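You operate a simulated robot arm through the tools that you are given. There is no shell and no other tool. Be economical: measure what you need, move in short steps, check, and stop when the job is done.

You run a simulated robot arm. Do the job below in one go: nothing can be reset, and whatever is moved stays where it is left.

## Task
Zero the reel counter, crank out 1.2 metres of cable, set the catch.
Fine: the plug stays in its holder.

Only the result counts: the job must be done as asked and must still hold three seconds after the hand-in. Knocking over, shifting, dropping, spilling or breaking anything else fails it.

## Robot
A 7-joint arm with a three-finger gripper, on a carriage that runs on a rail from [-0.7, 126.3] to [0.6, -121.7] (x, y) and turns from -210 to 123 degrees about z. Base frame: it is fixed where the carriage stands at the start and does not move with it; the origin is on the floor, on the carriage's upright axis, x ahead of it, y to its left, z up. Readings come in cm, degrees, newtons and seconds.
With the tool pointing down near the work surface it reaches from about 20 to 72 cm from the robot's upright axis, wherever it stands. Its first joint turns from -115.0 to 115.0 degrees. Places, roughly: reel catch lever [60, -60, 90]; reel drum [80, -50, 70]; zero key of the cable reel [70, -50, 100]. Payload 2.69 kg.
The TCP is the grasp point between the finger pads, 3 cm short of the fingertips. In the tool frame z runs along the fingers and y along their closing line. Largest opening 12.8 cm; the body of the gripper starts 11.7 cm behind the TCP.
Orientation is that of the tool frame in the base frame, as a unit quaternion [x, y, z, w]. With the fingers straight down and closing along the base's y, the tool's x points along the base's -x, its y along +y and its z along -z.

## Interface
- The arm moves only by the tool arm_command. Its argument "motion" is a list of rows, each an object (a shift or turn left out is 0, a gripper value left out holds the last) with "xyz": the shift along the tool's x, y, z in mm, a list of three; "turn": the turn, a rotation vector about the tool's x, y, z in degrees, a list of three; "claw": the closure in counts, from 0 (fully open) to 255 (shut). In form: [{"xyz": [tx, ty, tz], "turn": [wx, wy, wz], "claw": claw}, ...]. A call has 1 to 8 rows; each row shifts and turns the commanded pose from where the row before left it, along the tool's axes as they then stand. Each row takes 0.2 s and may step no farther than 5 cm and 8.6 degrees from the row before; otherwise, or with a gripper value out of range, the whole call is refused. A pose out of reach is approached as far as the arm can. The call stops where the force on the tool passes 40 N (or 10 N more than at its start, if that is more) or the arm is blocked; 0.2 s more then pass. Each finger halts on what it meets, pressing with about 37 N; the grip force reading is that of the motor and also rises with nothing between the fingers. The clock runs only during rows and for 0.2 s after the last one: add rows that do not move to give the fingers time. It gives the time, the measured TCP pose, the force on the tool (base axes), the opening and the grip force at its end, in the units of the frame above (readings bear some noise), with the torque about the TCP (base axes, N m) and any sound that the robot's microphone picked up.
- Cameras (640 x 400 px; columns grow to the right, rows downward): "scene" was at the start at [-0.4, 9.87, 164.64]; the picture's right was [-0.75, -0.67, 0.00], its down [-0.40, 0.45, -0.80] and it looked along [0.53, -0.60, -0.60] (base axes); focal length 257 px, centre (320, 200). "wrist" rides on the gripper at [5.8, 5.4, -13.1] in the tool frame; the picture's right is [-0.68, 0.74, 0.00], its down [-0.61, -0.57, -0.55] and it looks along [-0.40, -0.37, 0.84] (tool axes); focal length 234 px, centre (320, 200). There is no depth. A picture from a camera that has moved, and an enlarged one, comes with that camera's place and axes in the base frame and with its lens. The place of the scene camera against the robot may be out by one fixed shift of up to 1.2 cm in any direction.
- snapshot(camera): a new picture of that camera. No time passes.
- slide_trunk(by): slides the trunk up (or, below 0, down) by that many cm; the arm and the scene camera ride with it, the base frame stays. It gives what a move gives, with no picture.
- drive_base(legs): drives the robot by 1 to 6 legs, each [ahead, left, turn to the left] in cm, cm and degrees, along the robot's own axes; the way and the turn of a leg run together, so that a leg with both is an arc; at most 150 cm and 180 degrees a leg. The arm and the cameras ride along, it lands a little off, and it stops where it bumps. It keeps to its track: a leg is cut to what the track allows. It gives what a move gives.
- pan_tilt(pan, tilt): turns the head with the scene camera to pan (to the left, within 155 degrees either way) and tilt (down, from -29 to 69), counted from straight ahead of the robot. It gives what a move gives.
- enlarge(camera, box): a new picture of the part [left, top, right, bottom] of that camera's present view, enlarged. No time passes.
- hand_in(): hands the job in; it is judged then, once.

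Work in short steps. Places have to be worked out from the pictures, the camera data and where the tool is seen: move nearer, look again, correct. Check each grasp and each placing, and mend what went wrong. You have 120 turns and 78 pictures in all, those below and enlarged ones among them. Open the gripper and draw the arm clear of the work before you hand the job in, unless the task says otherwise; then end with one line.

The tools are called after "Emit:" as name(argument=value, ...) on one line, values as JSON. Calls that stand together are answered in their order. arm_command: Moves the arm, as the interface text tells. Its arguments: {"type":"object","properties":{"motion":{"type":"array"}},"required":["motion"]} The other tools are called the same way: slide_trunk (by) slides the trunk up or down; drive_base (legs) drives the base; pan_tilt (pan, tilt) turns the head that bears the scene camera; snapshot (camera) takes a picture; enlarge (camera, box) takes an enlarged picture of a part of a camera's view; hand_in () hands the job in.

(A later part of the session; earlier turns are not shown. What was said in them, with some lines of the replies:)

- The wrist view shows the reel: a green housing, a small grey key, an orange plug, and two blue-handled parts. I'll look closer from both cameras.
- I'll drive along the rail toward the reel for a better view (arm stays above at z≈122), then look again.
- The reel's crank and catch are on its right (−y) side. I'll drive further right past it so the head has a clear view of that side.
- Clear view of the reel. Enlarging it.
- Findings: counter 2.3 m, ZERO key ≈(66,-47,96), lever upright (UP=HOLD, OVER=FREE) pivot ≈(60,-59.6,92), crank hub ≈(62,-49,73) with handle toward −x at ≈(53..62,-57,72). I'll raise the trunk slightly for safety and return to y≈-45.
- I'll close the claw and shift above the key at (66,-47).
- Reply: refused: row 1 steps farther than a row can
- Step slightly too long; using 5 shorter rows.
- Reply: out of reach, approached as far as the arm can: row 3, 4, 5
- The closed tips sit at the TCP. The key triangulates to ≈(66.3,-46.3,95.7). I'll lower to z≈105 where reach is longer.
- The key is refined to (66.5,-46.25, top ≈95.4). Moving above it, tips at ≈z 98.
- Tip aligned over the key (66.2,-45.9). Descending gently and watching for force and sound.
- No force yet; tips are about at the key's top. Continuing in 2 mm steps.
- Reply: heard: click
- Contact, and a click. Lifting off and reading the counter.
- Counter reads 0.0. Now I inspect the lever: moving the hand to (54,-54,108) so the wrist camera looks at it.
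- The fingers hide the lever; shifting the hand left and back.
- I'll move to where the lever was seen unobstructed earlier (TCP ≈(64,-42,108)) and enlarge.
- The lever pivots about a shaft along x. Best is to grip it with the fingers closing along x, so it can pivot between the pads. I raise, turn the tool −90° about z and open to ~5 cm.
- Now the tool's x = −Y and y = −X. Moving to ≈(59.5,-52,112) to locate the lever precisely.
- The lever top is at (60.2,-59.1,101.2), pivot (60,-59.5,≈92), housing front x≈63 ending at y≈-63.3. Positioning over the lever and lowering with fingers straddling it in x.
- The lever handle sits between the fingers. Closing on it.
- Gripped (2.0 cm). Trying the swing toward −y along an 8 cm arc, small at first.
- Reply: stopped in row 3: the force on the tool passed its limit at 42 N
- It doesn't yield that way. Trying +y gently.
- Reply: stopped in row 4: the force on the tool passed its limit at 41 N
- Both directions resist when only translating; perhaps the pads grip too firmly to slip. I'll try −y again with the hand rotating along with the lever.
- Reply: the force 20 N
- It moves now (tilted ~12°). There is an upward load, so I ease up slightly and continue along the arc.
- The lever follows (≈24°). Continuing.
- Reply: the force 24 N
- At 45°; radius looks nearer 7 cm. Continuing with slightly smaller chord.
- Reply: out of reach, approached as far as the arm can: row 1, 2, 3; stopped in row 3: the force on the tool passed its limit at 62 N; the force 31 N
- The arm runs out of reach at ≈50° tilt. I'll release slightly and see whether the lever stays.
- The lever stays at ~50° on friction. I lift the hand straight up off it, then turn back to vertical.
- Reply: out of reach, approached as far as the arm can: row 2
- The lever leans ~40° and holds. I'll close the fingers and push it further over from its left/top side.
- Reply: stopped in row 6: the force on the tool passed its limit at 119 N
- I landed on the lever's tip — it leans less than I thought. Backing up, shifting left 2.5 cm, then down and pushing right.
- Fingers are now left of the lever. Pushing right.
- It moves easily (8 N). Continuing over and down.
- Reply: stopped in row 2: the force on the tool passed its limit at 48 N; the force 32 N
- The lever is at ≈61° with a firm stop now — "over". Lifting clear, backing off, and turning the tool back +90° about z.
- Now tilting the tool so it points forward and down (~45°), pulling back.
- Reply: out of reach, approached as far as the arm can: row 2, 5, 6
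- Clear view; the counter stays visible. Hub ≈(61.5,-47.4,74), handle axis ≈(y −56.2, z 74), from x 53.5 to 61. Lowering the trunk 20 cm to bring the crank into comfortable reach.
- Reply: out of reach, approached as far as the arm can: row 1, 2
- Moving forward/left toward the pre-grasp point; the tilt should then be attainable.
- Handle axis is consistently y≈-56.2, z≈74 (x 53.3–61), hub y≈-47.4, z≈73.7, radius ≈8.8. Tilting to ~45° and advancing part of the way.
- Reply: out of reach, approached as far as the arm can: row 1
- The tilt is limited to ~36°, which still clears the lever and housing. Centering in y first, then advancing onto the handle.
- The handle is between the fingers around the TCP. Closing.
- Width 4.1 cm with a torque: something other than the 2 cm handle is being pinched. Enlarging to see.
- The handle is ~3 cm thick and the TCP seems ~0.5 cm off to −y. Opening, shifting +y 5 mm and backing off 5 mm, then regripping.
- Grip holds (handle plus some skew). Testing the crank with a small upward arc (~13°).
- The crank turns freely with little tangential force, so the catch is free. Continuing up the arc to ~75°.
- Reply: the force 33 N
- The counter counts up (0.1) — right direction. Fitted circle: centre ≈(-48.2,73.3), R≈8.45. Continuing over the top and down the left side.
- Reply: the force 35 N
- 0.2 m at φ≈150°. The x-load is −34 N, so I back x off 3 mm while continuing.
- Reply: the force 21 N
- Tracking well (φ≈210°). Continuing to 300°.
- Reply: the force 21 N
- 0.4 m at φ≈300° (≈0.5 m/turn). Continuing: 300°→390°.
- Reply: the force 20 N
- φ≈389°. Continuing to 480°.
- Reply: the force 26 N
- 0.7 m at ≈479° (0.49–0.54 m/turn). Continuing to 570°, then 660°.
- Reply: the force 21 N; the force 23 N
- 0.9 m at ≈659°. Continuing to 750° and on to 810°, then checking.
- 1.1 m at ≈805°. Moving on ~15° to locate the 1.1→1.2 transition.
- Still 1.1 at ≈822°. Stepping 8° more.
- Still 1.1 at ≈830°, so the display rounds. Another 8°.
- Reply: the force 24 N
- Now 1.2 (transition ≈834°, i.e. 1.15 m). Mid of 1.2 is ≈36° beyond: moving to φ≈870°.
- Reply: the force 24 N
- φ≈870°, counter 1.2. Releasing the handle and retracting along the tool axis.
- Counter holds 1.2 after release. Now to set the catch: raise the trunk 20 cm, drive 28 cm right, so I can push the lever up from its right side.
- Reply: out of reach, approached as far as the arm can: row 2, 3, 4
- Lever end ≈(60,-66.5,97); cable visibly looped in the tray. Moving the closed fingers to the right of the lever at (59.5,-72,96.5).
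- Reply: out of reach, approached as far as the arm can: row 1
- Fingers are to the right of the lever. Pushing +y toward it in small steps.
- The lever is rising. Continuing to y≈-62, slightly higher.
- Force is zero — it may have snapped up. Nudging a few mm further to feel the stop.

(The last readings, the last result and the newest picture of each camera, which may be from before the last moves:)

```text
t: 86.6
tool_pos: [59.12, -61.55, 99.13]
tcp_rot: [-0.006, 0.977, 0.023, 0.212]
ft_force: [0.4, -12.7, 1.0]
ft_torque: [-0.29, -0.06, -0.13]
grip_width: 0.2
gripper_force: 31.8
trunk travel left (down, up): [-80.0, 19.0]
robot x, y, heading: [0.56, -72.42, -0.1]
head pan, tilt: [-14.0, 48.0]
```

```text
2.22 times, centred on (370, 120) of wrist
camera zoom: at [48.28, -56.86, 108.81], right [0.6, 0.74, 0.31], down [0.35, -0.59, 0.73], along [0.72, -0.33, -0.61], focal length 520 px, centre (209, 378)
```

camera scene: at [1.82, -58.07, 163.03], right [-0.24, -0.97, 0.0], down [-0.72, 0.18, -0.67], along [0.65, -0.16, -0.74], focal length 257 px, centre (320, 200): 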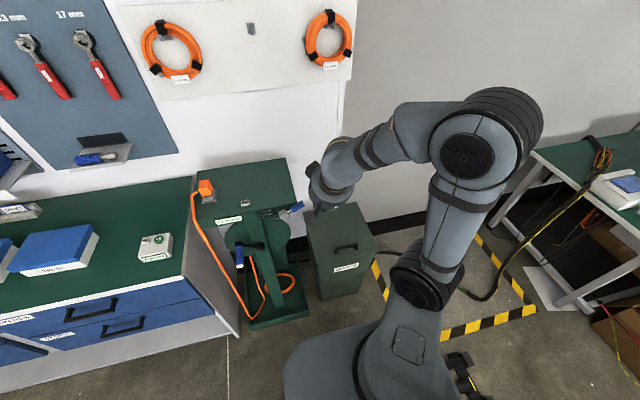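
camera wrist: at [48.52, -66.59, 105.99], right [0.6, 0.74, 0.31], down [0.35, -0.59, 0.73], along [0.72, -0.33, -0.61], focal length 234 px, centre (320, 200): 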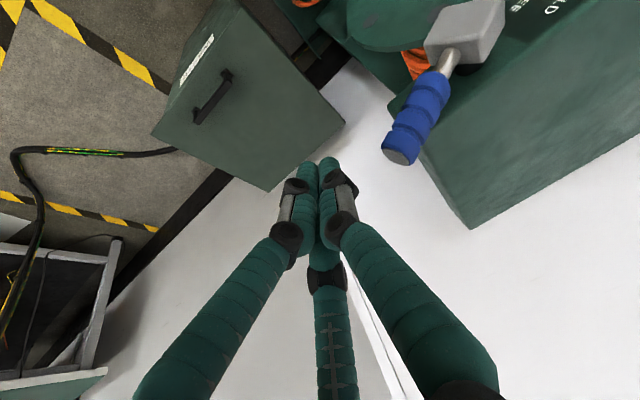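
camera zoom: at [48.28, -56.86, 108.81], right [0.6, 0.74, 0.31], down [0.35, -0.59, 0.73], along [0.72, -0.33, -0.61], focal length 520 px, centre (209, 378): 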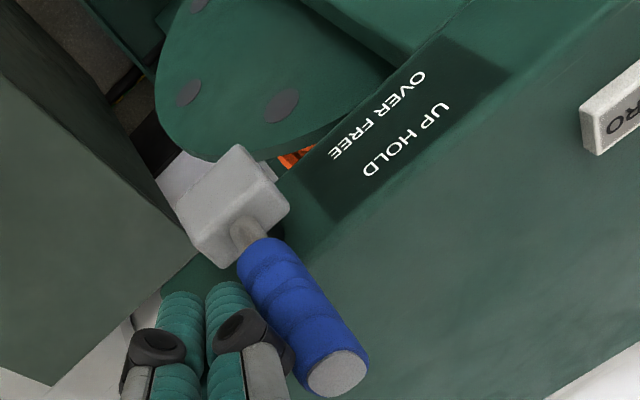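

Contact force −13 N at the position expected for an upright lever. One more 3 mm nudge to confirm the stop, then back off.

Emit:
arm_command(motion=[{"xyz": [0, 3, 0]}, {}])

Emit:
arm_command(motion=[{"xyz": [0, -30, 0]}, {"xyz": [0, -40, 0]}, {"xyz": [0, -20, -40]}, {"xyz": [0, 0, -45]}, {"xyz": [35, 0, -20]}, {"xyz": [35, 0, 0]}, {"claw": 120}, {}])

Emit:
enlarge(camera="scene", box=[200, 150, 360, 270])

```text
t: 87.2
tool_pos: [58.97, -61.61, 99.1]
tcp_rot: [-0.004, 0.977, 0.021, 0.21]
ft_force: [1.8, -24.1, 0.6]
ft_torque: [-0.53, -0.02, -0.28]
grip_width: 0.2
gripper_force: 31.2
trunk travel left (down, up): [-80.0, 19.0]
robot x, y, heading: [0.22, -72.44, -0.2]
head pan, tilt: [-14.0, 48.0]
```

```text
t: 89.0
tool_pos: [48.66, -70.28, 105.57]
tcp_rot: [-0.008, 0.977, 0.023, 0.212]
ft_force: [0.2, 1.4, 0.4]
ft_torque: [-0.06, 0.04, -0.01]
grip_width: 4.41
gripper_force: 0.0
trunk travel left (down, up): [-80.0, 19.0]
robot x, y, heading: [0.79, -72.45, 0.0]
head pan, tilt: [-14.0, 48.0]
```

```text
3.33 times, centred on (280, 210) of scene
camera zoom: at [1.77, -57.93, 163.01], right [-0.24, -0.97, 0.0], down [-0.72, 0.18, -0.67], along [0.65, -0.16, -0.74], focal length 856 px, centre (453, 167)
```

zoom: 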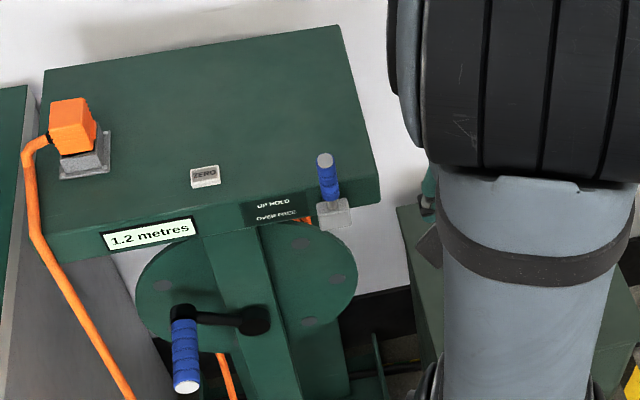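

The lever is upright against its stop, the counter reads 1.2 metres, and the plug is in its holder. I'll open fully, let a moment pass, then hand in.

Emit:
arm_command(motion=[{"claw": 0}, {}, {}, {}, {}, {}])

Emit:
hand_in()

```text
t: 90.4
tool_pos: [48.9, -70.41, 105.43]
tcp_rot: [-0.007, 0.977, 0.024, 0.212]
ft_force: [-0.5, 0.7, -0.4]
ft_torque: [0.01, -0.02, 0.01]
grip_width: 12.81
gripper_force: 0.1
trunk travel left (down, up): [-80.0, 19.0]
robot x, y, heading: [0.18, -72.87, -0.3]
head pan, tilt: [-14.0, 48.0]
```

```text
The job is handed in.
```

I zeroed the counter, cranked out cable until it read 1.2 metres, and set the catch lever back up to HOLD; the plug is still in its holder, and the job is handed in.
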